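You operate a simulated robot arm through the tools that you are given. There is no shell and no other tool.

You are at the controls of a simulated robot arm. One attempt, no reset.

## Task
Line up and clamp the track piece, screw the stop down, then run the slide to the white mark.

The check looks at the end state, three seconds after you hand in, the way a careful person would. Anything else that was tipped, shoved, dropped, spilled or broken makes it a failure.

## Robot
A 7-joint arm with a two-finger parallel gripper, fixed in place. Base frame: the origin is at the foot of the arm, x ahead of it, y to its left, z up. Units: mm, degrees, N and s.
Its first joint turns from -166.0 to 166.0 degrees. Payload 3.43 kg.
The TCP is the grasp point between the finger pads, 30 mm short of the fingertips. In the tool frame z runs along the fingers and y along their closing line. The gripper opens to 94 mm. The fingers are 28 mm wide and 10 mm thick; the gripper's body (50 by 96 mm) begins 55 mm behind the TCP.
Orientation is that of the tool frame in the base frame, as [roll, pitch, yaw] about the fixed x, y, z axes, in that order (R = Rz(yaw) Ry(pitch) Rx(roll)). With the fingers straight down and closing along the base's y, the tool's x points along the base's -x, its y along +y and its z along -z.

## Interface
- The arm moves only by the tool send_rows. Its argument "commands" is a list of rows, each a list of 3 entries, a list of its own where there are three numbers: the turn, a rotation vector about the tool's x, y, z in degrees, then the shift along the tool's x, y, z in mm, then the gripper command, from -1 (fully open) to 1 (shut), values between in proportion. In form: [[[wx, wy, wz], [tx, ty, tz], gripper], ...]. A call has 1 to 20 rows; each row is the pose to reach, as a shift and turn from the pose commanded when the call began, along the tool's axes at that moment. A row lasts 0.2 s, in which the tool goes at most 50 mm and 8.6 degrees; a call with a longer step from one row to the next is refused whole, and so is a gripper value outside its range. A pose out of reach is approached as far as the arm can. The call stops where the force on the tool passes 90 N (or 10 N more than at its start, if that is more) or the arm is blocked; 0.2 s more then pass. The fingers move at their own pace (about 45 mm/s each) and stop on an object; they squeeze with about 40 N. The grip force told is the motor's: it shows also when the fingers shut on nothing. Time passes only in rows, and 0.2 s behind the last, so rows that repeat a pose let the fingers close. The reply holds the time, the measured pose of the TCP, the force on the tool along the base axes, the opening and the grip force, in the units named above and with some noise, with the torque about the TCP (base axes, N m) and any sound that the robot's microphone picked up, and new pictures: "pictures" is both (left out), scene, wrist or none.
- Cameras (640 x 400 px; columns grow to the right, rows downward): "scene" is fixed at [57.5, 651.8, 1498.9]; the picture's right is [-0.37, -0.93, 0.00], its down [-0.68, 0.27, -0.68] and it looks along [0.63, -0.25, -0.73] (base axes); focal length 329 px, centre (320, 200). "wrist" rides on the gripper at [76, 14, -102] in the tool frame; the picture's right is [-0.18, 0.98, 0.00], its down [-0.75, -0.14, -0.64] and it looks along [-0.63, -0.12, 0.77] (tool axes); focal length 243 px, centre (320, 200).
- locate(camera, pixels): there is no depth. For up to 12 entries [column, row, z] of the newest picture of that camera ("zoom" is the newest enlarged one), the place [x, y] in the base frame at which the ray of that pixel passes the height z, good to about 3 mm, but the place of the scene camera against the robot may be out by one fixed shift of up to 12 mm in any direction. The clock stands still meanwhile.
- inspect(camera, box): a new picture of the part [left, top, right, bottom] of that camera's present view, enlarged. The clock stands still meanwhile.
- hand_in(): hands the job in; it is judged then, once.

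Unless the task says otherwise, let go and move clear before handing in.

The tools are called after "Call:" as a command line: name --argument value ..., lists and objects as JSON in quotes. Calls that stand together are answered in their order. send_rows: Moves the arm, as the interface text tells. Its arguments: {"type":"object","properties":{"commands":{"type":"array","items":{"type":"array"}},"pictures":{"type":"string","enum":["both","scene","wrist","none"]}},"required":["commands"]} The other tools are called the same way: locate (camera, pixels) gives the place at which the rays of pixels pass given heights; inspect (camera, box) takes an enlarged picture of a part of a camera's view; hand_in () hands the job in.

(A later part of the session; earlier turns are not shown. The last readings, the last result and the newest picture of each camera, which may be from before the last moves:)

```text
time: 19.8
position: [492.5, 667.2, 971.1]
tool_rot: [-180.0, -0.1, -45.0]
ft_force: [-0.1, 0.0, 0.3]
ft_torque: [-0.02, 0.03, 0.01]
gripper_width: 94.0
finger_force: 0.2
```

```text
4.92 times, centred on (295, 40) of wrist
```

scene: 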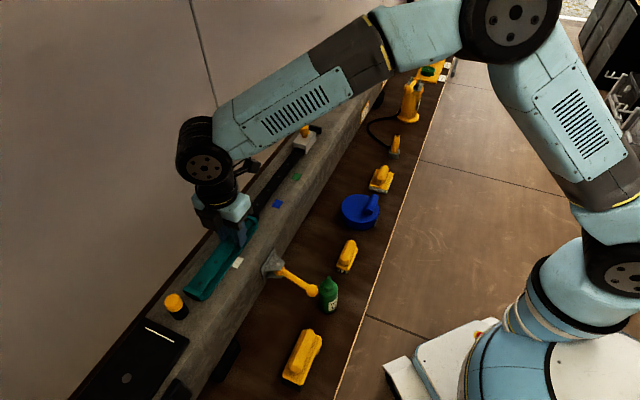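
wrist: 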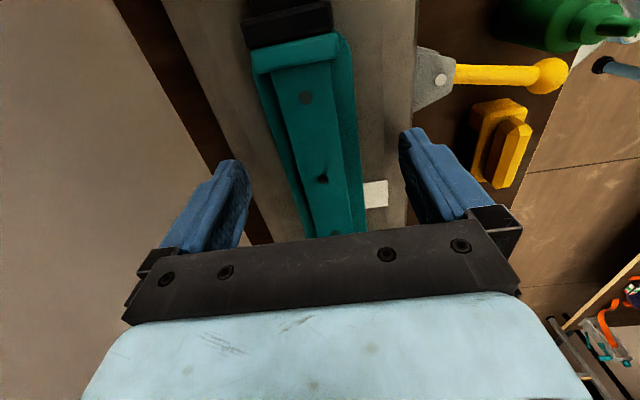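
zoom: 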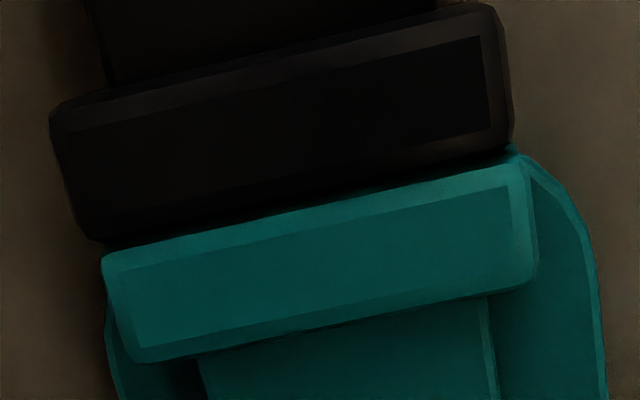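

After release the teal flange sits about 0.6 mm toward the robot (508 vs expected 498 in the zoom). I'll regrip and nudge it 0.7 mm while pressing lightly toward the joint.

Call:
send_rows --commands '[[[0, 0, 0], [0, -0.5, 0], -0.4], [[0, 0, 0], [0, -0.7, 0], 0], [[0, 0, 0], [0, -0.7, 0], 0.4], [[0, 0, 0], [0, -0.7, 0], 1], [[0, 0, 0], [0, -0.7, 0], 1], [[0, 0, 0], [0.6, -0.7, 0], 1], [[0, 0, 0], [0.6, -0.7, 0], 1]]' --pictures "none"

Call:
inspect --camera "wrist" --box '[230, 0, 360, 80]'

```text
time: 21.4
position: [492.3, 667.7, 970.8]
tool_rot: [-180.0, 0.1, -44.9]
ft_force: [-2.9, 9.5, -1.1]
ft_torque: [0.32, 0.1, 0.01]
gripper_width: 27.5
finger_force: 39.8
```

```text
4.92 times, centred on (295, 40) of wrist
```

zoom: 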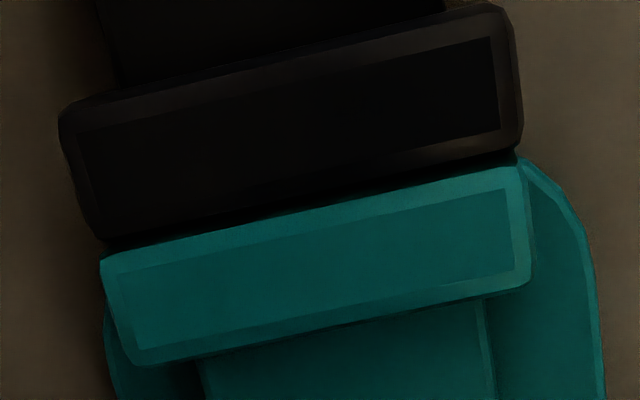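

Now the corners bracket zero, about −0.3 mm, which should cancel the small shift on release. I'll open and recheck.

Call:
send_rows --commands '[[[0, 0, 0], [-0.5, 0, 0], 1], [[0, 0, 0], [-0.5, 0, 0], 0.2], [[0, 0, 0], [-0.5, 0, 0], -0.4], [[0, 0, 0], [-0.5, 0, 0], -1], [[0, 0, 0], [-0.5, 0, 0], -1], [[0, 0, 0], [-0.5, 0, 0], -1]]' --pictures "none"

Call:
inspect --camera "wrist" --box '[230, 0, 360, 80]'

```text
time: 22.8
position: [491.6, 668.3, 971.6]
tool_rot: [179.9, 0.0, -45.1]
ft_force: [0.3, -0.4, 0.2]
ft_torque: [0.04, -0.01, 0.0]
gripper_width: 94.0
finger_force: 0.1
```

```text
4.92 times, centred on (295, 40) of wrist
```

zoom: 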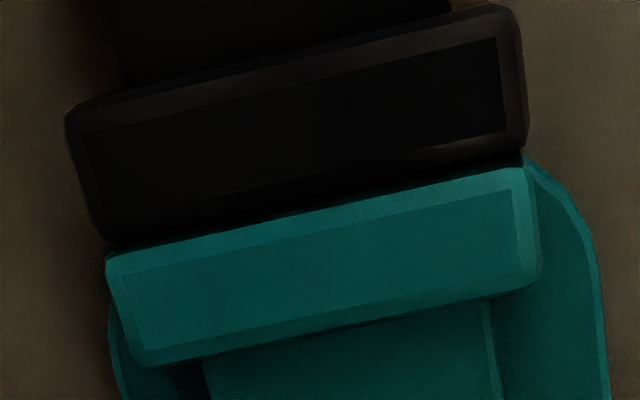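

Lateral error is now about 0–0.2 mm and the joint is flush. Next is the lever; I'll measure its pin and ball from this view.

Call:
inspect --camera "wrist" --box '[400, 0, 640, 150]'

Call:
locate --camera "wrist" --pixels '[[440, 80, 850], [440, 80, 870], [440, 80, 890], [549, 75, 850], [549, 75, 870], [549, 75, 890], [376, 195, 935]]'

```text
2.67 times, centred on (520, 75) of wrist
```

zoom: 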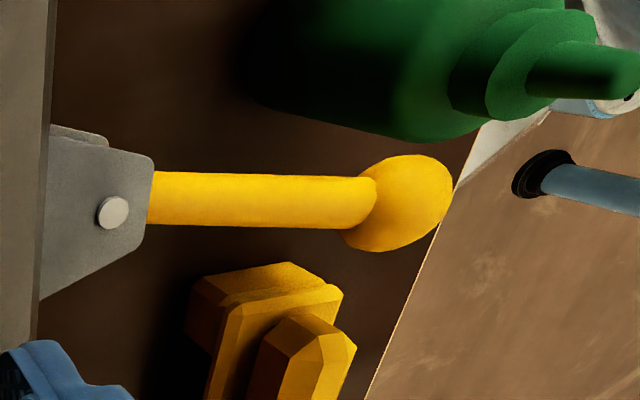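

```text
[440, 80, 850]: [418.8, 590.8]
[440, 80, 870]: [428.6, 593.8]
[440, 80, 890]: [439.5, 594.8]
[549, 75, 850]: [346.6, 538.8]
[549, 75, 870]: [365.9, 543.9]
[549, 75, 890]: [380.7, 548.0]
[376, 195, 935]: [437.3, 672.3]
```

Pin ≈ (437,592,885) and ball ≈ (364,544,867), so the lever is horizontal, leaning slightly along the beam. I need to know where the yellow block and bottle sit relative to its sweep.

Call:
locate --camera "wrist" --pixels '[[516, 125, 760], [516, 125, 800], [516, 125, 840], [500, 185, 760], [500, 185, 800], [500, 185, 840], [550, 12, 800], [550, 12, 850], [630, 25, 850], [630, 25, 880]]'

Call:
locate --camera "scene" --pixels '[[309, 330, 760], [309, 330, 800], [309, 330, 840], [295, 376, 760], [295, 376, 800], [295, 376, 840], [328.6, 277, 830], [328.6, 277, 850], [328.6, 277, 870], [330, 312, 760], [330, 312, 780], [330, 312, 800]]'

Call:
inspect --camera "scene" --box '[260, 240, 360, 400]'

```text
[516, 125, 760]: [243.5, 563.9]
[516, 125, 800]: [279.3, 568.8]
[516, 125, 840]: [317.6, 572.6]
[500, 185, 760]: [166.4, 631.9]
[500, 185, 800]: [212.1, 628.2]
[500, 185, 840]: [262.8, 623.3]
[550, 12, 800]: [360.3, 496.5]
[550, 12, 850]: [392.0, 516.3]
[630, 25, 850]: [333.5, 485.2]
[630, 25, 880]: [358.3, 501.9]
```

```text
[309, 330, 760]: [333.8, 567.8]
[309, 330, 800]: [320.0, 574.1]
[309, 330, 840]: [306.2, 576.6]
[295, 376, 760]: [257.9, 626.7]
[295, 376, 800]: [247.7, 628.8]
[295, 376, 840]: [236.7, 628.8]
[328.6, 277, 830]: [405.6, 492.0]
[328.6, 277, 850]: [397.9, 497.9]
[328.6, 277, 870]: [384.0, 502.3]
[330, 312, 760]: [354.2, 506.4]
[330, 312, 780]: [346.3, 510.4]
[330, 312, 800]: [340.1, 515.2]
```

```text
2.50 times, centred on (310, 320) of scene
```

zoom: 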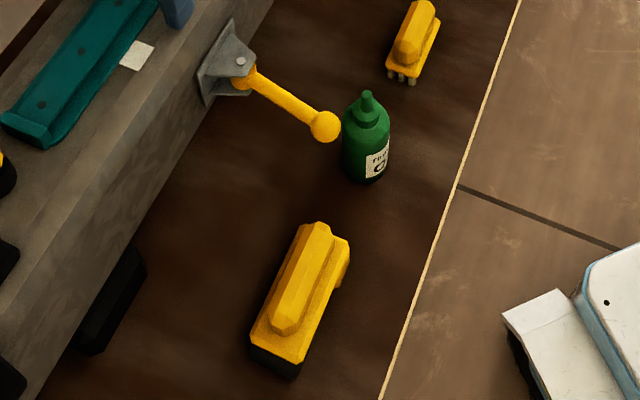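

The yellow block is beyond the lever's reach, but the bottle at about (365,503) blocks a swing toward +d. I'll therefore try pushing the lever toward −d with closed fingers. First: lift, close, turn back and go above the start point (408,546).

Call:
send_rows --commands '[[[0, 0, 0], [0, 0, -40], -1], [[0, 0, 0], [0, 0, -88], 0], [[0, 0, 8.5], [3, 15, -90], 1], [[0, 0, 17], [6, 30, -90], 1], [[0, 0, 25.5], [9, 45, -90], 1], [[0, 0, 34], [12, 60, -90], 1], [[0, 0, 42.5], [15, 80, -90], 1], [[0, 0, 51], [18, 100, -90], 1], [[0, 0, 59.5], [21, 120, -90], 1], [[0, 0, 68], [24, 135, -90], 1], [[0, 0, 76.5], [27.4, 145.6, -90], 1], [[0, 0, 85], [27.4, 145.6, -90], 1], [[0, 0, 90], [27.4, 145.6, -90], 1], [[0, 0, 90], [27.4, 145.6, -90], 1]]'

Call:
inspect --camera "wrist" --box '[200, 50, 440, 250]'

```text
time: 25.8
position: [408.9, 544.9, 1061.4]
tool_rot: [-180.0, 0.0, -135.2]
ft_force: [0.6, -0.6, -0.6]
ft_torque: [0.02, -0.02, 0.03]
gripper_width: 0.2
finger_force: 32.9
```

scene: 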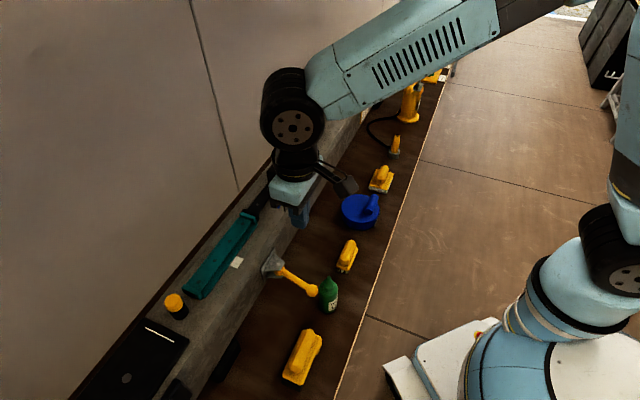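
wrist: 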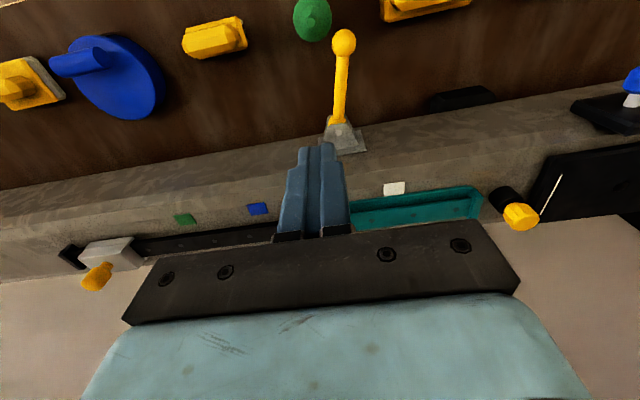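

```text
2.00 times, centred on (320, 150) of wrist
```

zoom: 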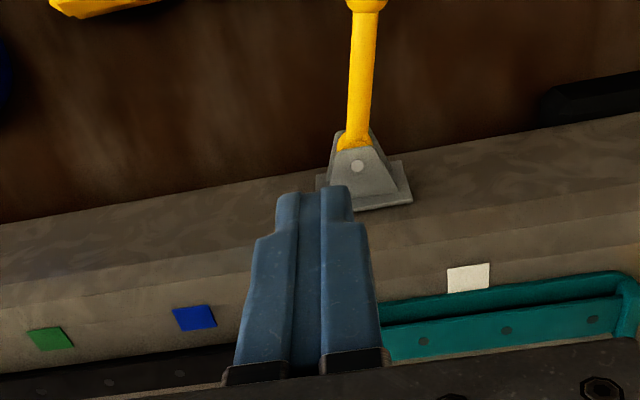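

The pin is at (338,133), the ball at (344,42) and the bottle at (312,18). I'll refine their positions from this view.

Call:
locate --camera "wrist" --pixels '[[338.5, 133, 885], [344, 42, 867], [344, 42, 880], [312, 5, 885], [312, 20, 860], [299, 20, 850], [331, 20, 850], [341, 90, 867]]'

Call:
inspect --camera "wrist" --box '[260, 0, 420, 100]'

```text
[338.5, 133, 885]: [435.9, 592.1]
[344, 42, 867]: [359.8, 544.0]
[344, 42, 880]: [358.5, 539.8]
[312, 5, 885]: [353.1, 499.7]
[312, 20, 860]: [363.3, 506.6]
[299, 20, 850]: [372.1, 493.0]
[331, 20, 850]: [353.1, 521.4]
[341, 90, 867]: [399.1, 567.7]
```

```text
4.00 times, centred on (340, 50) of wrist
```

zoom: 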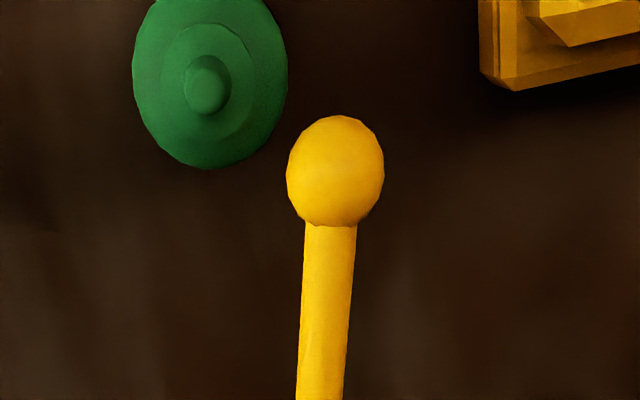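

The bottle is only about 5 mm from the ball but well clear of my push point. I'll descend to TCP z≈880 beside the rod.

Call:
send_rows --commands '[[[0, 0, 0], [0, 0, 45], 1], [[0, 0, 0], [0, 0, 90], 1], [[0, 0, 0], [0, 0, 130], 1], [[0, 0, 0], [0, 0, 160], 1], [[0, 0, 0], [0, 0, 181], 1], [[0, 0, 0], [0, 0, 181], 1]]'

Call:
inspect --camera "wrist" --box '[200, 0, 440, 200]'

```text
time: 27.2
position: [408.8, 547.3, 879.3]
tool_rot: [-180.0, 0.1, -135.1]
ft_force: [-0.2, -0.1, 0.2]
ft_torque: [0.03, -0.02, 0.0]
gripper_width: 0.1
finger_force: 33.0
```

scene: 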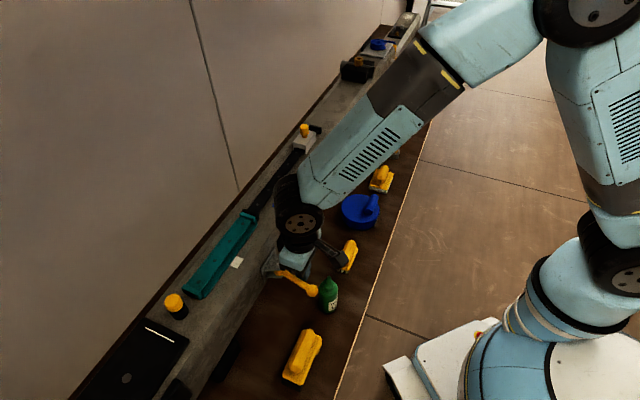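
wrist: 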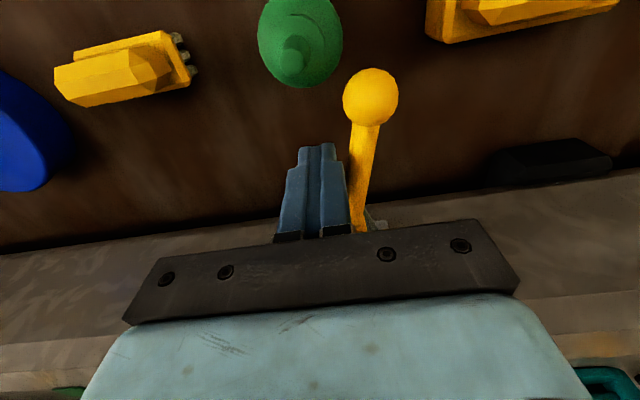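

```text
2.00 times, centred on (320, 100) of wrist
```

zoom: 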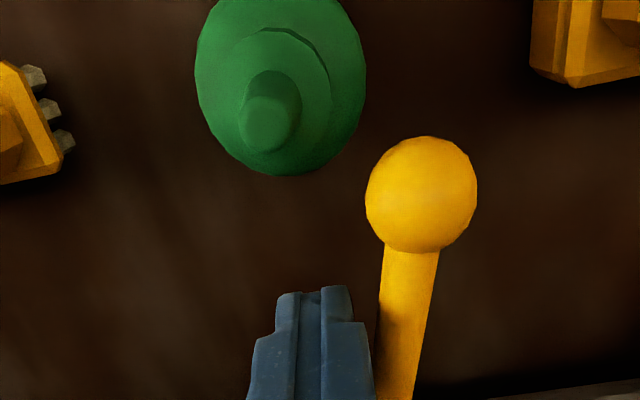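

The closed fingers stand just left of the rod, in position to push right, away from the bottle. I'll push 14 mm in small steps and watch the force.

Call:
send_rows --commands '[[[0, 0, 0], [0, 3, 0], 1], [[0, 0, 0], [0, 6, 0], 1], [[0, 0, 0], [0, 9, 0], 1], [[0, 0, 0], [0, 12, 0], 1], [[0, 0, 0], [0, 14, 0], 1], [[0, 0, 0], [0, 14, 0], 1]]' --pictures "wrist"

Call:
inspect --camera "wrist" --box '[200, 0, 440, 200]'

```text
time: 28.6
position: [399.3, 556.8, 880.3]
tool_rot: [-180.0, -0.1, -135.0]
ft_force: [2.7, -2.0, 1.5]
ft_torque: [-0.01, -0.05, -0.05]
gripper_width: 0.1
finger_force: 32.8
```

wrist: 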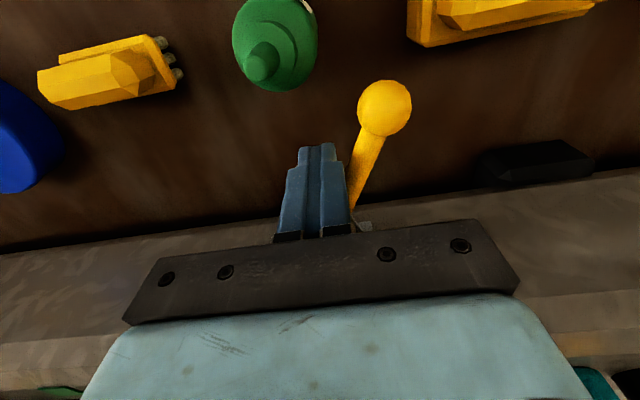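

```text
2.00 times, centred on (320, 100) of wrist
```

zoom: 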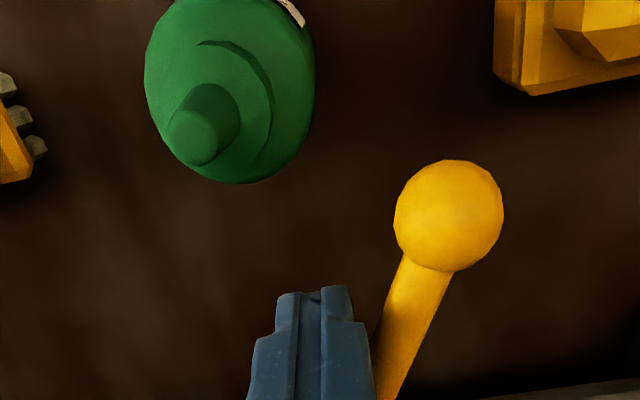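

The lever turns freely this way with only 3 N. I'll continue the push along an arc around the pin.

Call:
send_rows --commands '[[[0, 0, 0], [1.2, 6.5, 0], 1], [[0, 0, 0], [2.5, 13.1, 0], 1], [[0, 0, 0], [0, 19.6, 0], 1], [[0, 0, 0], [-2.7, 26.2, 0], 1], [[0, 0, 0], [-7.3, 32.5, 0], 1], [[0, 0, 0], [-12.3, 38, 0], 1], [[0, 0, 0], [-12.3, 38, 0], 1]]'

Call:
inspect --camera "wrist" --box '[240, 60, 480, 240]'

```text
time: 30.2
position: [381.8, 590.9, 879.5]
tool_rot: [180.0, -0.1, -135.0]
ft_force: [0.6, -2.1, -1.6]
ft_torque: [-0.07, 0.04, -0.02]
gripper_width: 0.0
finger_force: 32.9
```

scene: 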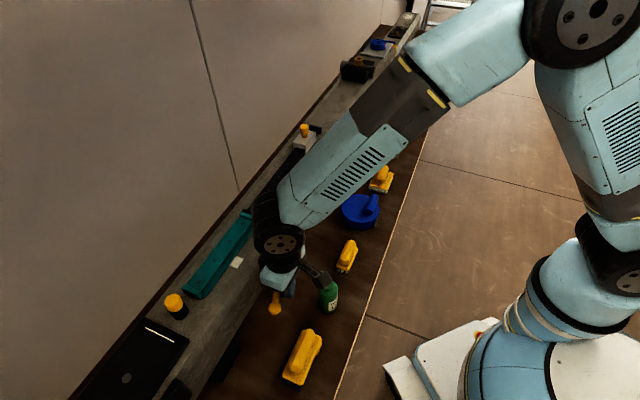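
wrist: 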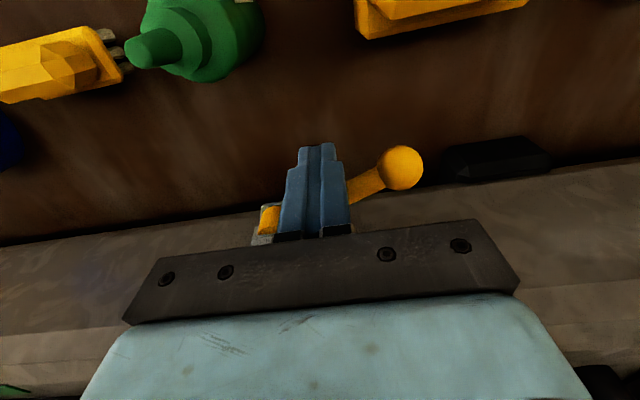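

```text
2.22 times, centred on (360, 150) of wrist
```

zoom: 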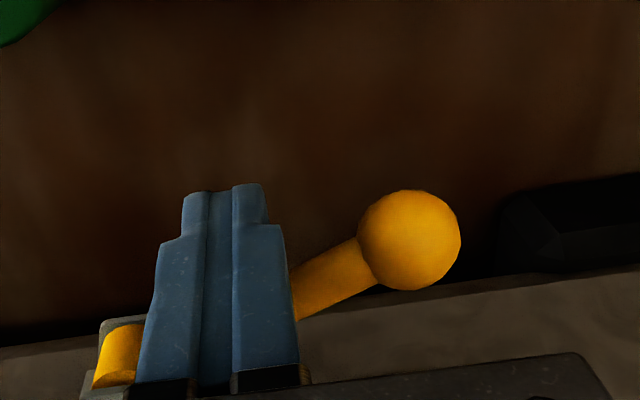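

The lever has swung about 55° and now points at (400,167). I'll continue until it meets its end stop, in small steps.

Call:
send_rows --commands '[[[0, 0, 0], [-4, 3, 0], 1], [[0, 0, 0], [-8, 6, 0], 1], [[0, 0, 0], [-12.4, 8.7, 0], 1], [[0, 0, 0], [-12.4, 8.7, 0], 1]]' --pictures "wrist"

Call:
inspect --camera "wrist" --box '[240, 60, 480, 240]'

```text
time: 31.2
position: [383.6, 606.9, 879.9]
tool_rot: [-179.9, 0.0, -135.0]
ft_force: [-0.9, -0.4, 0.0]
ft_torque: [0.02, 0.04, 0.0]
gripper_width: 0.0
finger_force: 32.9
```

wrist: 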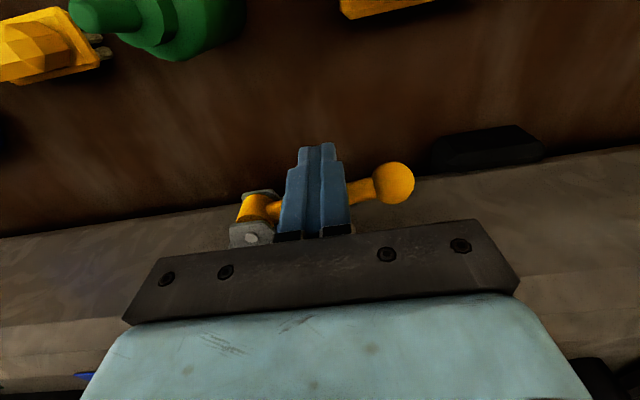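

```text
2.22 times, centred on (360, 150) of wrist
```

zoom: 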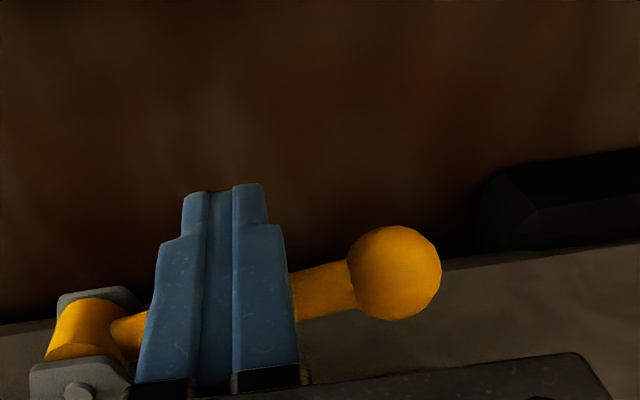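

The lever is nearly parallel with the beam and still moves freely. I'll push further toward the beam until it resists.

Call:
send_rows --commands '[[[0, 0, 0], [-3, 1.3, 0], 1], [[0, 0, 0], [-6, 2.6, 0], 1], [[0, 0, 0], [-9.7, 3.9, 0], 1], [[0, 0, 0], [-9.7, 3.9, 0], 1]]' --pictures "wrist"

Call:
inspect --camera "wrist" --box '[240, 60, 480, 240]'

```text
time: 32.2
position: [382.9, 612.1, 879.0]
tool_rot: [-179.7, -0.5, -135.0]
ft_force: [-42.1, -67.4, 11.3]
ft_torque: [-0.35, 1.04, -0.11]
gripper_width: 0.0
finger_force: 32.8
```

wrist: 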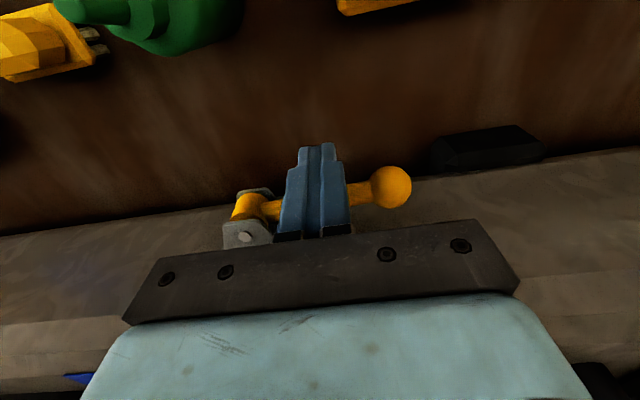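

```text
2.22 times, centred on (360, 150) of wrist
```

zoom: 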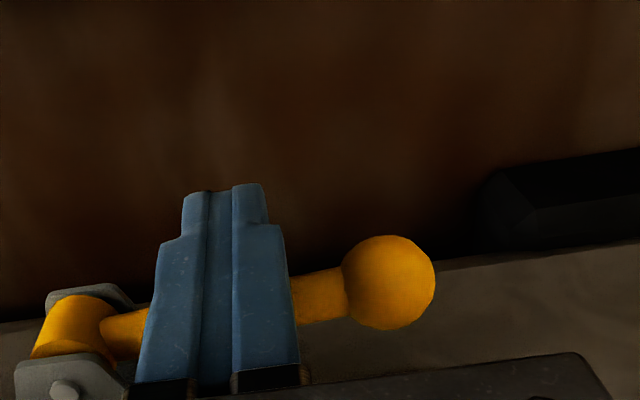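

The resistance jumped to 80 N with the lever parallel to the beam: the clamp is at its end stop. I'll back off toward the robot, then rise and check that it stays.

Call:
send_rows --commands '[[[0, 0, 0], [8, -3, 0], 1], [[0, 0, 0], [20, -3, 0], 1], [[0, 0, 0], [35, -3, 0], 1], [[0, 0, 0], [35, -3, -40], 1], [[0, 0, 0], [35, -3, -85], 1], [[0, 0, 0], [35, -3, -130], 1], [[0, 0, 0], [35, -3, -175], 1], [[0, 0, 0], [35, -3, -175], 1]]'

Call:
inspect --camera "wrist" --box '[200, 0, 520, 240]'

Call:
inspect --camera "scene" --box '[170, 190, 350, 320]'

```text
time: 34.0
position: [360.6, 588.5, 1056.6]
tool_rot: [180.0, 0.0, -135.0]
ft_force: [0.3, 0.2, -0.9]
ft_torque: [0.0, 0.0, 0.0]
gripper_width: 0.0
finger_force: 32.8
```

scene: 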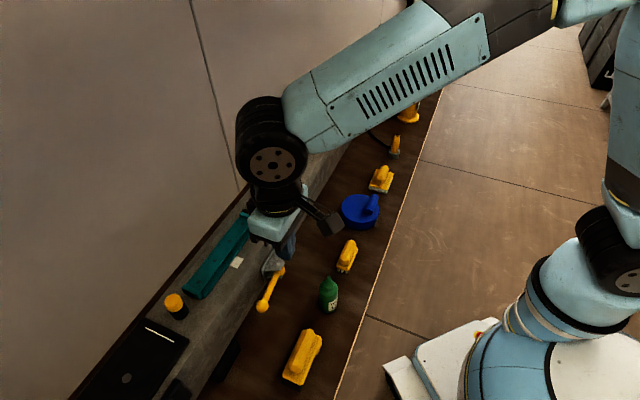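
wrist: 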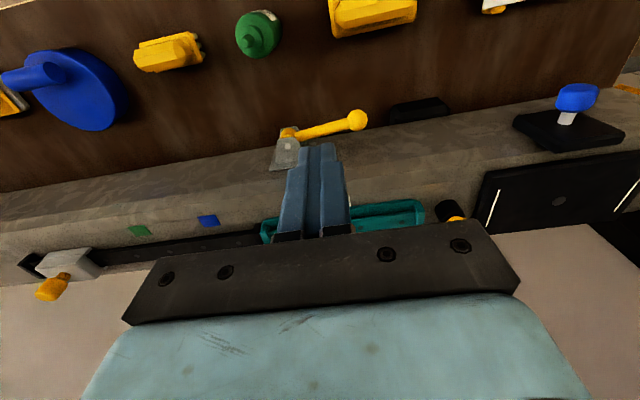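

```text
1.67 times, centred on (360, 120) of wrist
```

zoom: 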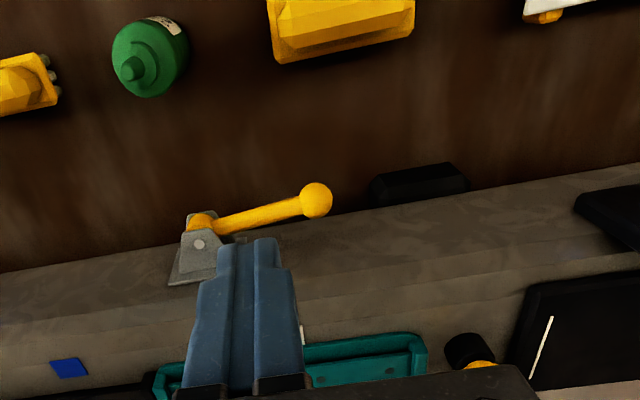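

```text
3.08 times, centred on (260, 255) of scene
```

zoom: 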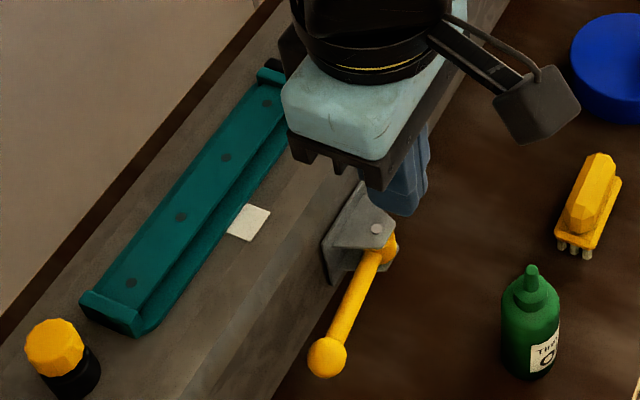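

The lever stays closed along the beam and the bottle still stands. I'll go back over the joint to check alignment, and test that the piece is now held.

Call:
send_rows --commands '[[[0, 0, -8.5], [-14, -4, 0], 0], [[0, 0, -17], [-28, -8, 0], -1], [[0, 0, -25.5], [-42, -12, 0], -1], [[0, 0, -34], [-56, -16, 0], -1], [[0, 0, -42.5], [-70, -20, 0], -1], [[0, 0, -51], [-85, -24, 0], -1], [[0, 0, -59.5], [-100, -28, 0], -1], [[0, 0, -68], [-120, -32, 0], -1], [[0, 0, -76.5], [-135, -36.4, 0], -1], [[0, 0, -85], [-148.8, -36.4, 0], -1], [[0, 0, -90], [-148.8, -36.4, 0], -1], [[0, 0, -90], [-148.8, -36.4, 40], -1], [[0, 0, -90], [-148.8, -36.4, 70], -1], [[0, 0, -90], [-148.8, -36.4, 86], -1], [[0, 0, -90], [-148.8, -36.4, 86], -1]]'

Call:
inspect --camera "wrist" --box '[230, 0, 360, 80]'

```text
time: 37.2
position: [496.1, 667.6, 968.0]
tool_rot: [179.9, 0.0, -45.0]
ft_force: [0.5, 0.2, -0.1]
ft_torque: [0.03, 0.02, 0.02]
gripper_width: 94.0
finger_force: 0.0
```

scene: 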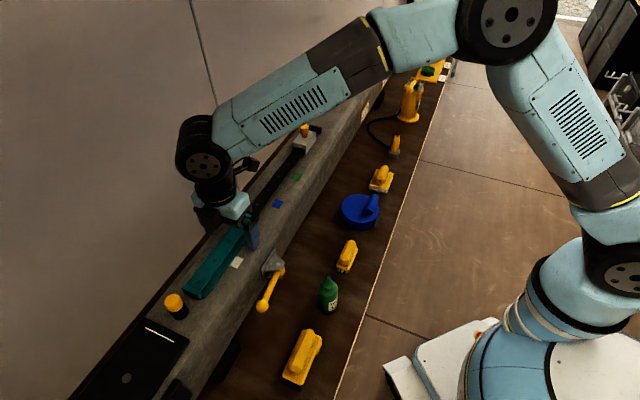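
wrist: 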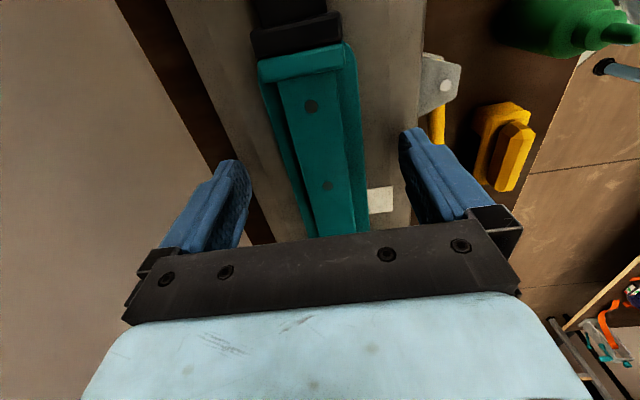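

```text
4.92 times, centred on (295, 40) of wrist
```

zoom: 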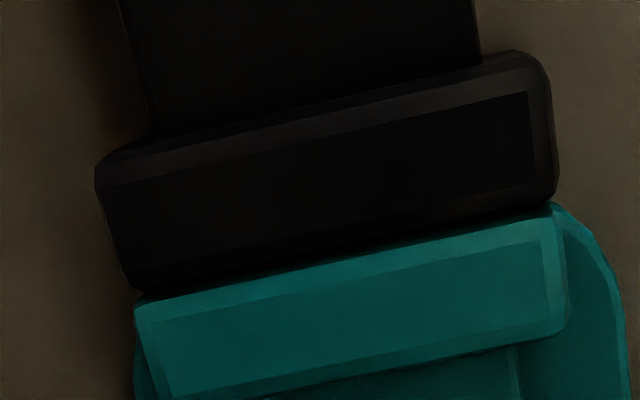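

Alignment is still within ±0.3 mm and flush. I'll grip the rail and tug 2.5 mm away from the joint to see whether the clamp holds it.

Call:
send_rows --commands '[[[0, 0, 0], [0, 1.5, -2], -0.4], [[0, 0, 0], [0, 1.5, -2], 0.2], [[0, 0, 0], [0, 1.5, -2], 1], [[0, 0, 0], [0, 1.5, -2], 1], [[0, 0, 0], [0, 1.5, -2], 1], [[0, 0, 0], [-1, 1.5, -2], 1], [[0, 0, 0], [-2, 1.5, -2], 1], [[0, 0, 0], [-2.5, 1.5, -2], 1], [[0, 0, 0], [-2.5, 1.5, -2], 1]]' --pictures "none"

Call:
inspect --camera "wrist" --box '[230, 0, 360, 80]'

```text
time: 39.2
position: [493.6, 667.6, 970.7]
tool_rot: [179.9, 0.0, -45.0]
ft_force: [-0.8, -39.2, 0.0]
ft_torque: [-1.08, -0.03, 0.66]
gripper_width: 27.5
finger_force: 40.5
```

```text
4.92 times, centred on (295, 40) of wrist
```

zoom: 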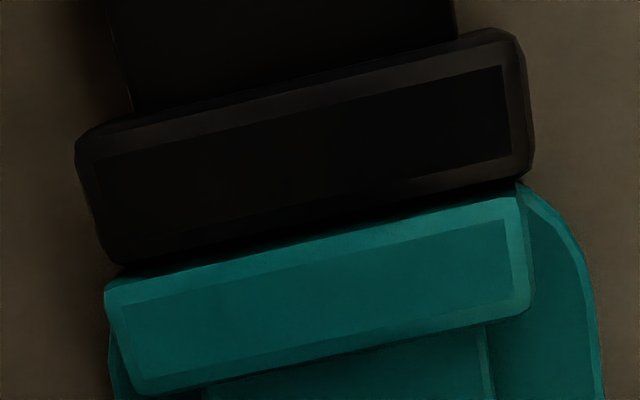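

The piece is clamped: 39 N of force gave no movement. I'll release, rise, and move along the beam to above the yellow-capped stop.

Call:
send_rows --commands '[[[0, 0, 0], [2, 0, 0], 1], [[0, 0, 0], [2, 0, 0], -0.2], [[0, 0, 0], [2, 0, 0], -1], [[0, 0, 0], [2, 0, 0], -1], [[0, 0, 0], [2, 0, -30], -1], [[0, 0, 0], [2, 0, -75], -1], [[0, 0, 0], [-30, 0, -110], -1], [[0, 0, 0], [-75, 0, -120], -1], [[0, 0, 0], [-115, 0, -120], -1], [[0, 0, 0], [-130, 0, -120], -1], [[0, 0, 0], [-130, 0, -120], -1]]'

Call:
inspect --camera "wrist" --box '[200, 100, 440, 250]'

```text
time: 41.6
position: [402.5, 762.9, 1092.1]
tool_rot: [-180.0, 0.0, -45.0]
ft_force: [-0.4, -0.4, 0.4]
ft_torque: [0.02, 0.0, 0.0]
gripper_width: 94.1
finger_force: 0.0
```

scene: 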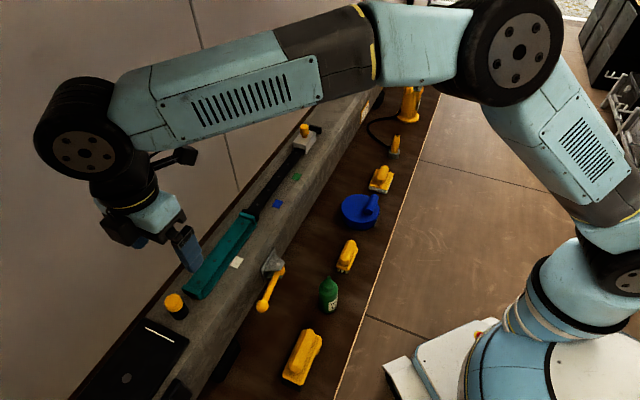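
wrist: 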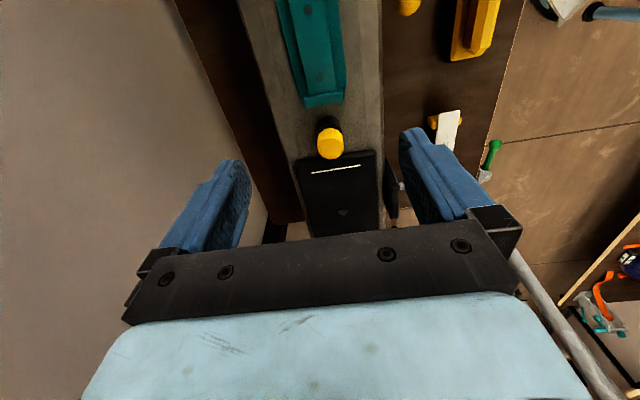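

```text
2.67 times, centred on (320, 175) of wrist
```

zoom: 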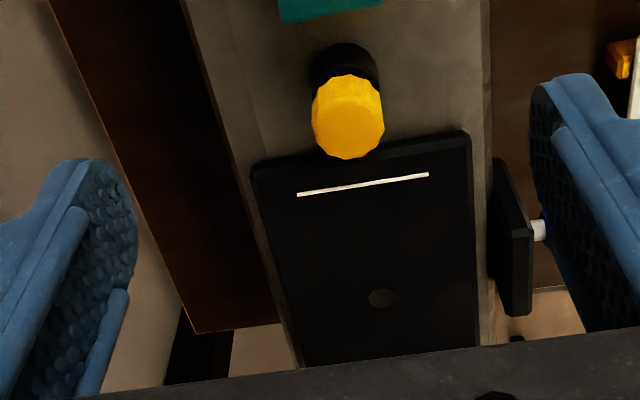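

The stop sits on the track centreline at (331,143): a black base with a faceted yellow cap. I'll locate it at several heights.

Call:
locate --camera "wrist" --pixels '[[330, 146, 975], [330, 146, 985], [330, 146, 995], [330, 146, 1005], [329, 121, 935], [317.5, 146, 985], [344, 142, 985], [330, 158, 985]]'

Call:
locate --camera "scene" --pixels '[[174, 300, 975], [174, 300, 985], [174, 300, 995], [181, 316, 935]]'

Call:
inspect --camera "scene" --box '[150, 280, 210, 330]'

```text
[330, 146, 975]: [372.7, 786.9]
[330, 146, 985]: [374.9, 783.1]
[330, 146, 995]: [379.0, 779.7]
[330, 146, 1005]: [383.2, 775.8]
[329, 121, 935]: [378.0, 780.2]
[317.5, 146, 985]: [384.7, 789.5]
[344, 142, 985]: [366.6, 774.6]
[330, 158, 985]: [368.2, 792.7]
```

```text
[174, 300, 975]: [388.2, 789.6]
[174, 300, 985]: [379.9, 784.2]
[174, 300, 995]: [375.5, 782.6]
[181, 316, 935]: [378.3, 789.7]
```

```text
8.00 times, centred on (180, 305) of scene
```

zoom: 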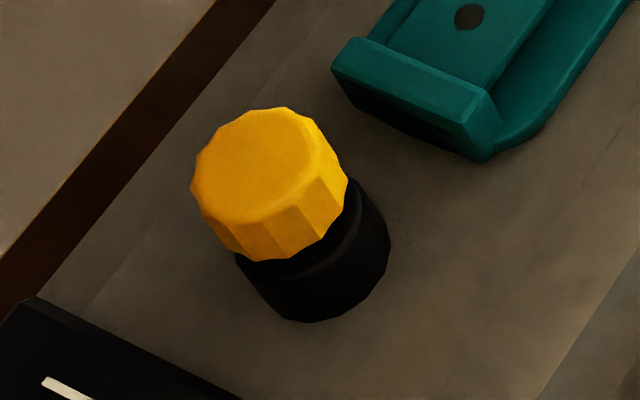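

The cap is about 24 mm across with its top at z≈990, centred near (377,781), and a small neck gap shows beneath it. I'll move above it and check centring.

Call:
send_rows --commands '[[[0, 0, 0], [-15, 2.5, 10], -1], [[0, 0, 0], [-30.8, 5.2, 20], -1], [[0, 0, 0], [-30.8, 5.2, 52], -1], [[0, 0, 0], [-30.8, 5.2, 52], -0.3], [[0, 0, 0], [-30.8, 5.2, 52], -0.3], [[0, 0, 0], [-30.8, 5.2, 52], -0.3]]'

Call:
inspect --camera "wrist" --box '[220, 100, 420, 250]'

```text
time: 43.0
position: [375.3, 780.3, 1040.7]
tool_rot: [180.0, 0.1, -45.0]
ft_force: [-0.6, 0.2, 0.4]
ft_torque: [0.0, 0.03, 0.0]
gripper_width: 60.9
finger_force: 0.0
```

scene: 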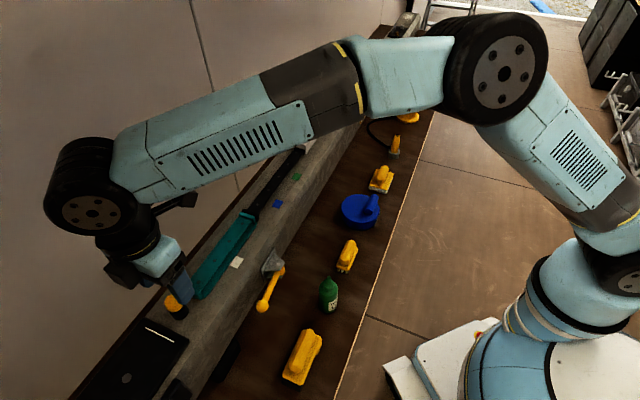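
wrist: 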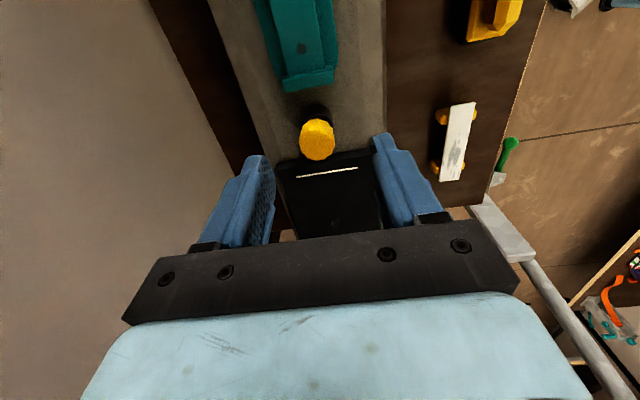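

```text
2.67 times, centred on (320, 175) of wrist
```

zoom: 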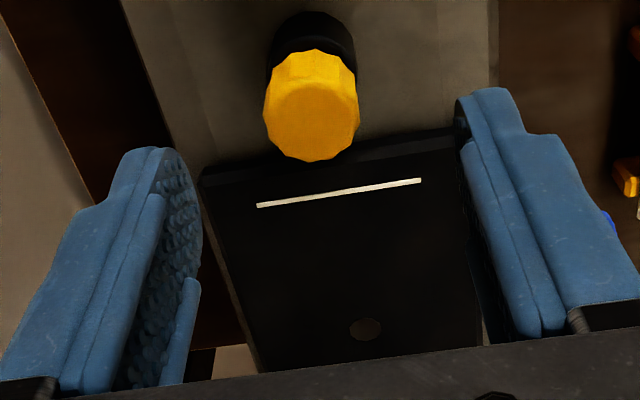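

Cap centre at (317,143) against the expected (320,143) means I'm within 2 mm; I'll correct that, descend to put the tips around the cap, and close.

Call:
send_rows --commands '[[[0, 0, 0], [0, -2, 12], -0.3], [[0, 0, 0], [0, -2, 25], -0.3], [[0, 0, 0], [0, -2, 38], -0.3], [[0, 0, 0], [0, -2, 38], 0.3], [[0, 0, 0], [0, -2, 38], 1], [[0, 0, 0], [0, -2, 38], 1], [[0, 0, 0], [0, -2, 38], 1]]' --pictures "wrist"

Call:
inspect --camera "wrist" --box '[240, 70, 400, 230]'

Call:
inspect --camera "scene" --box '[150, 270, 210, 330]'

```text
time: 44.6
position: [379.1, 779.8, 1001.3]
tool_rot: [-179.9, 0.1, -45.0]
ft_force: [10.9, 20.3, 0.6]
ft_torque: [1.05, -0.16, -0.17]
gripper_width: 26.6
finger_force: 45.3
```

wrist: 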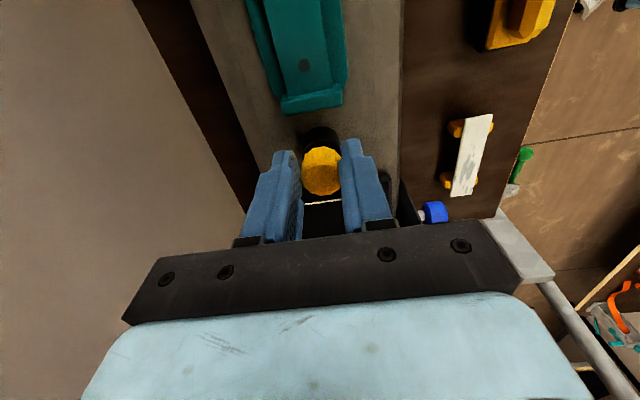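

```text
2.50 times, centred on (320, 150) of wrist
```

zoom: 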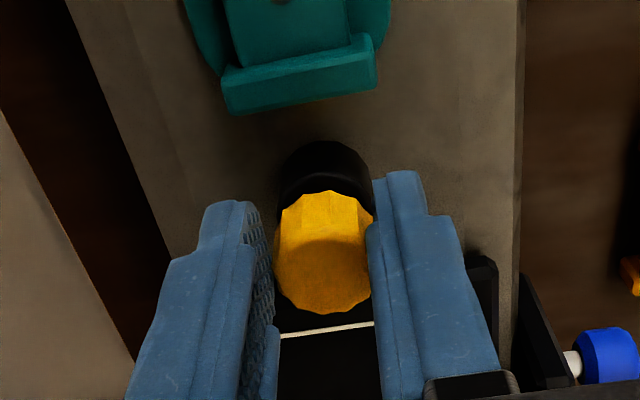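

```text
6.67 times, centred on (180, 300) of scene
```

zoom: 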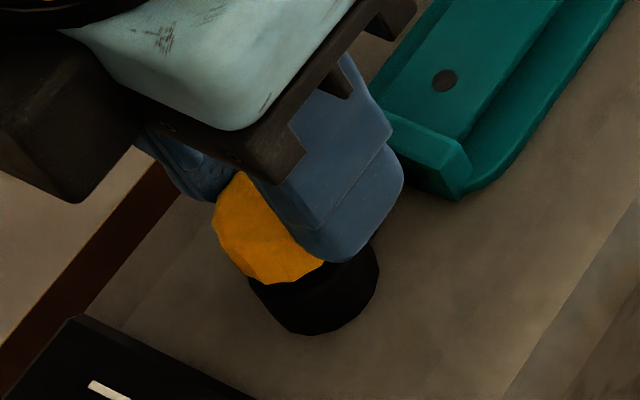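

The cap is gripped (26.6 mm), but there's a 22 N side load toward +n, so I'm slightly off centre. I'll ease the tool 3 mm toward the wall and recheck.

Call:
send_rows --commands '[[[0, 0, 0], [0, -1.5, 0], 1], [[0, 0, 0], [0, -3, 0], 1], [[0, 0, 0], [0, -3, 0], 1]]' --pictures "none"

```text
time: 45.4
position: [379.7, 779.1, 1001.9]
tool_rot: [179.8, -0.1, -45.0]
ft_force: [-2.8, -18.6, -5.2]
ft_torque: [-0.32, 0.48, 0.15]
gripper_width: 27.0
finger_force: 45.1
```

I overshot slightly (stiffness about 12 N/mm), so the centre is 1.2 mm back. I'll recentre and begin turning clockwise, 45° first, watching torque.

Call:
send_rows --commands '[[[0, 0, 0], [0.8, 1.2, 0], 1], [[0, 0, 0], [0.8, 1.2, 0], 1], [[0, 0, 7.5], [0.8, 1.2, 0], 1], [[0, 0, 15], [0.8, 1.2, 0], 1], [[0, 0, 22.5], [0.8, 1.2, 0], 1], [[0, 0, 30], [0.8, 1.2, 0], 1], [[0, 0, 37.5], [0.8, 1.2, 0], 1], [[0, 0, 45], [0.8, 1.2, 0], 1], [[0, 0, 45], [0.8, 1.2, 0], 1]]'

Call:
inspect --camera "wrist" --box '[240, 70, 400, 230]'

Call:
inspect --camera "scene" --box '[150, 270, 210, 330]'

```text
time: 47.4
position: [374.4, 781.2, 1001.5]
tool_rot: [179.9, 0.0, -89.9]
ft_force: [-46.5, -32.2, -9.0]
ft_torque: [-0.81, 1.11, 0.25]
gripper_width: 26.9
finger_force: 45.0
```

scene: 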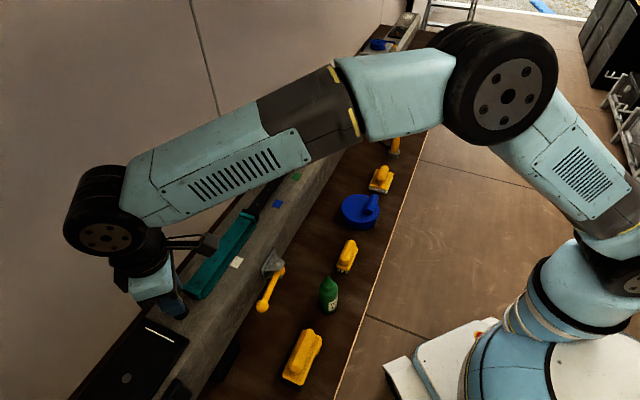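
wrist: 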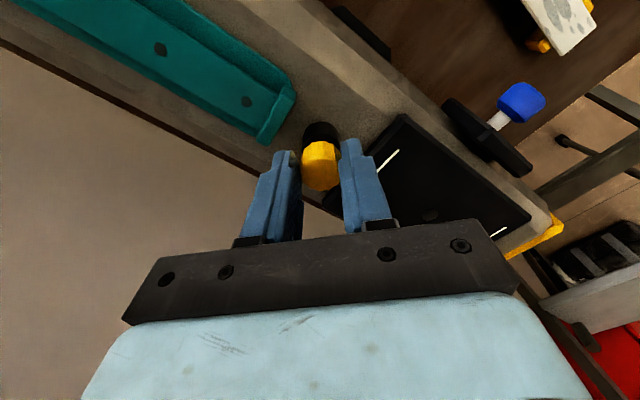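

```text
2.50 times, centred on (320, 150) of wrist
```

zoom: 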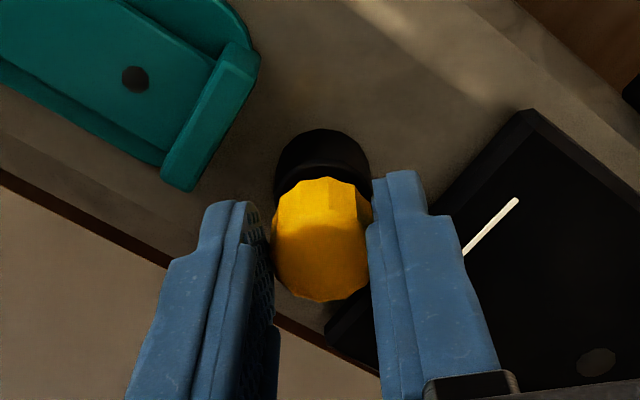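

```text
6.67 times, centred on (180, 300) of scene
```

zoom: 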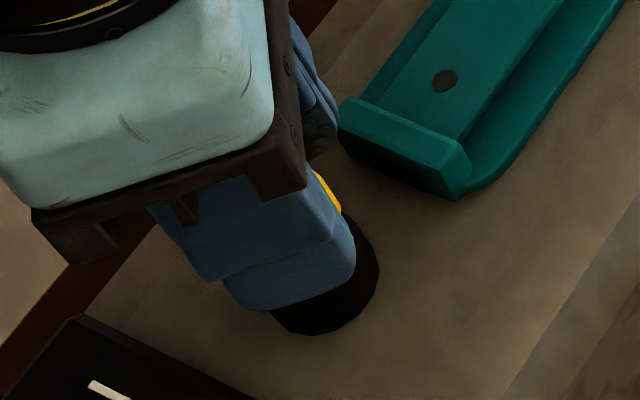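

The tool has turned 45° with modest torque, but a side load of 56 N built up, so my TCP isn't quite on the knob axis. I'll relieve it by moving with the force.

Call:
send_rows --commands '[[[0, 0, 0], [1, 1.5, 0], 1], [[0, 0, 0], [2, 3, 0], 1], [[0, 0, 0], [2, 3, 0], 1]]' --pictures "none"

```text
time: 48.2
position: [374.1, 781.8, 1002.0]
tool_rot: [180.0, 0.1, -89.8]
ft_force: [-35.7, 16.7, -9.8]
ft_torque: [1.43, 0.84, 0.14]
gripper_width: 26.7
finger_force: 45.6
```

The y load is nearly balanced (−0.7 mm correction needed) but x still shows −36 N. I'll continue in x and check again.

Call:
send_rows --commands '[[[0, 0, 0], [-0.7, 1.5, 0], 1], [[0, 0, 0], [-0.7, 3, 0], 1], [[0, 0, 0], [-0.7, 3, 0], 1]]' --pictures "wrist"

Call:
inspect --camera "wrist" --box '[240, 70, 400, 230]'

```text
time: 49.0
position: [372.5, 779.8, 1002.0]
tool_rot: [-179.8, 0.2, -90.1]
ft_force: [-11.7, 29.3, 3.7]
ft_torque: [0.2, 0.23, 0.07]
gripper_width: 26.8
finger_force: 45.4
```

wrist: 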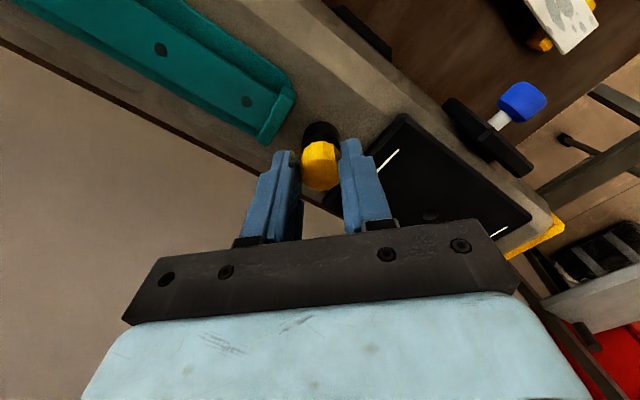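

```text
2.50 times, centred on (320, 150) of wrist
```

zoom: 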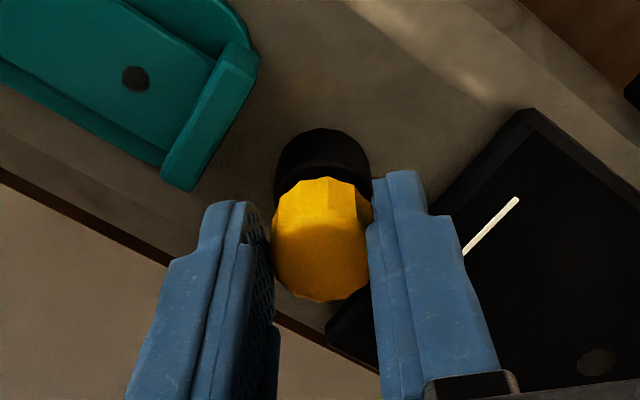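

The fingers hold the cap firmly and the image is unchanged, so only arm compliance is in play. I'll trim and turn another 60° clockwise.

Call:
send_rows --commands '[[[0, 0, 0], [-1.2, 0.8, 0], 1], [[0, 0, 7.5], [-1.2, 0.8, 0], 1], [[0, 0, 15], [-1.2, 0.8, 0], 1], [[0, 0, 22.5], [-1.2, 0.8, 0], 1], [[0, 0, 30], [-1.2, 0.8, 0], 1], [[0, 0, 37.5], [-1.2, 0.8, 0], 1], [[0, 0, 45], [-1.2, 0.8, 0], 1], [[0, 0, 52.5], [-1.2, 0.8, 0], 1], [[0, 0, 60], [-1.2, 0.8, 0], 1], [[0, 0, 60], [-1.2, 0.8, 0], 1]]'

Call:
inspect --camera "wrist" --box '[240, 70, 400, 230]'

Call:
inspect --camera "scene" --box '[150, 270, 210, 330]'

```text
time: 51.2
position: [369.1, 783.3, 1003.1]
tool_rot: [179.9, 0.1, -149.9]
ft_force: [-21.1, 57.5, 16.1]
ft_torque: [1.2, 1.19, 0.26]
gripper_width: 27.0
finger_force: 44.7
```

scene: 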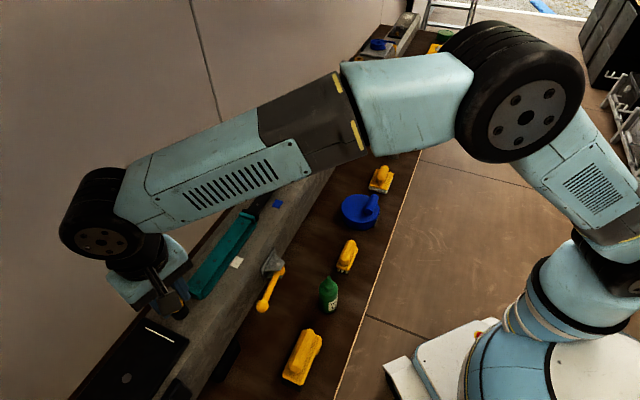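
wrist: 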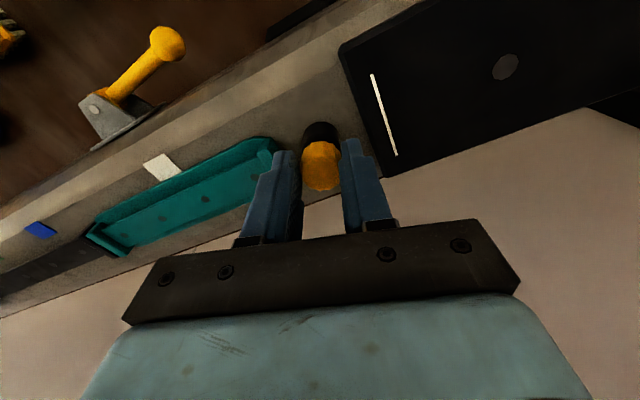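

```text
2.50 times, centred on (320, 150) of wrist
```

zoom: 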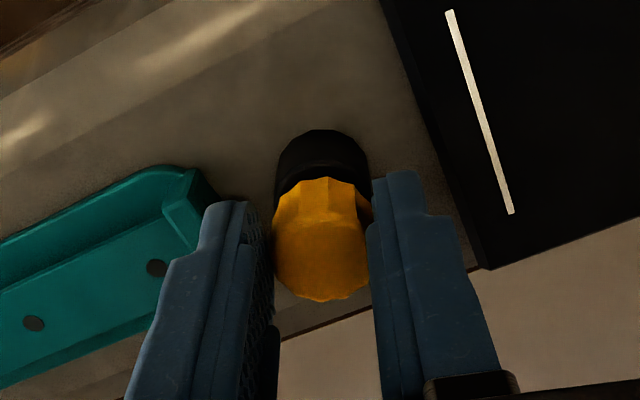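

```text
6.67 times, centred on (180, 300) of scene
```

zoom: 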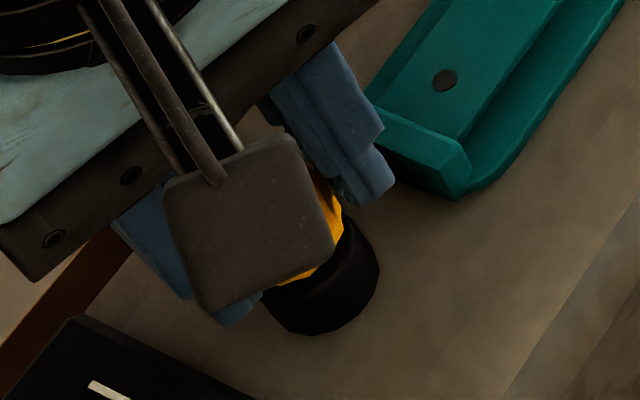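

The cap's facets keep the same place in the wrist view, so the cap is turning with the fingers (105° so far). The side loads suggest the cap was a few mm off the tool axis; I'll relax by moving with the force.

Call:
send_rows --commands '[[[0, 0, 0], [-0.3, 2, 0], 1], [[0, 0, 0], [-0.5, 4, 0], 1], [[0, 0, 0], [-0.5, 4, 0], 1]]' --pictures "none"

```text
time: 52.0
position: [368.4, 783.2, 1001.5]
tool_rot: [-179.9, -0.2, -149.9]
ft_force: [-27.1, 2.1, 19.3]
ft_torque: [-0.02, 0.98, 0.1]
gripper_width: 27.0
finger_force: 45.0
```

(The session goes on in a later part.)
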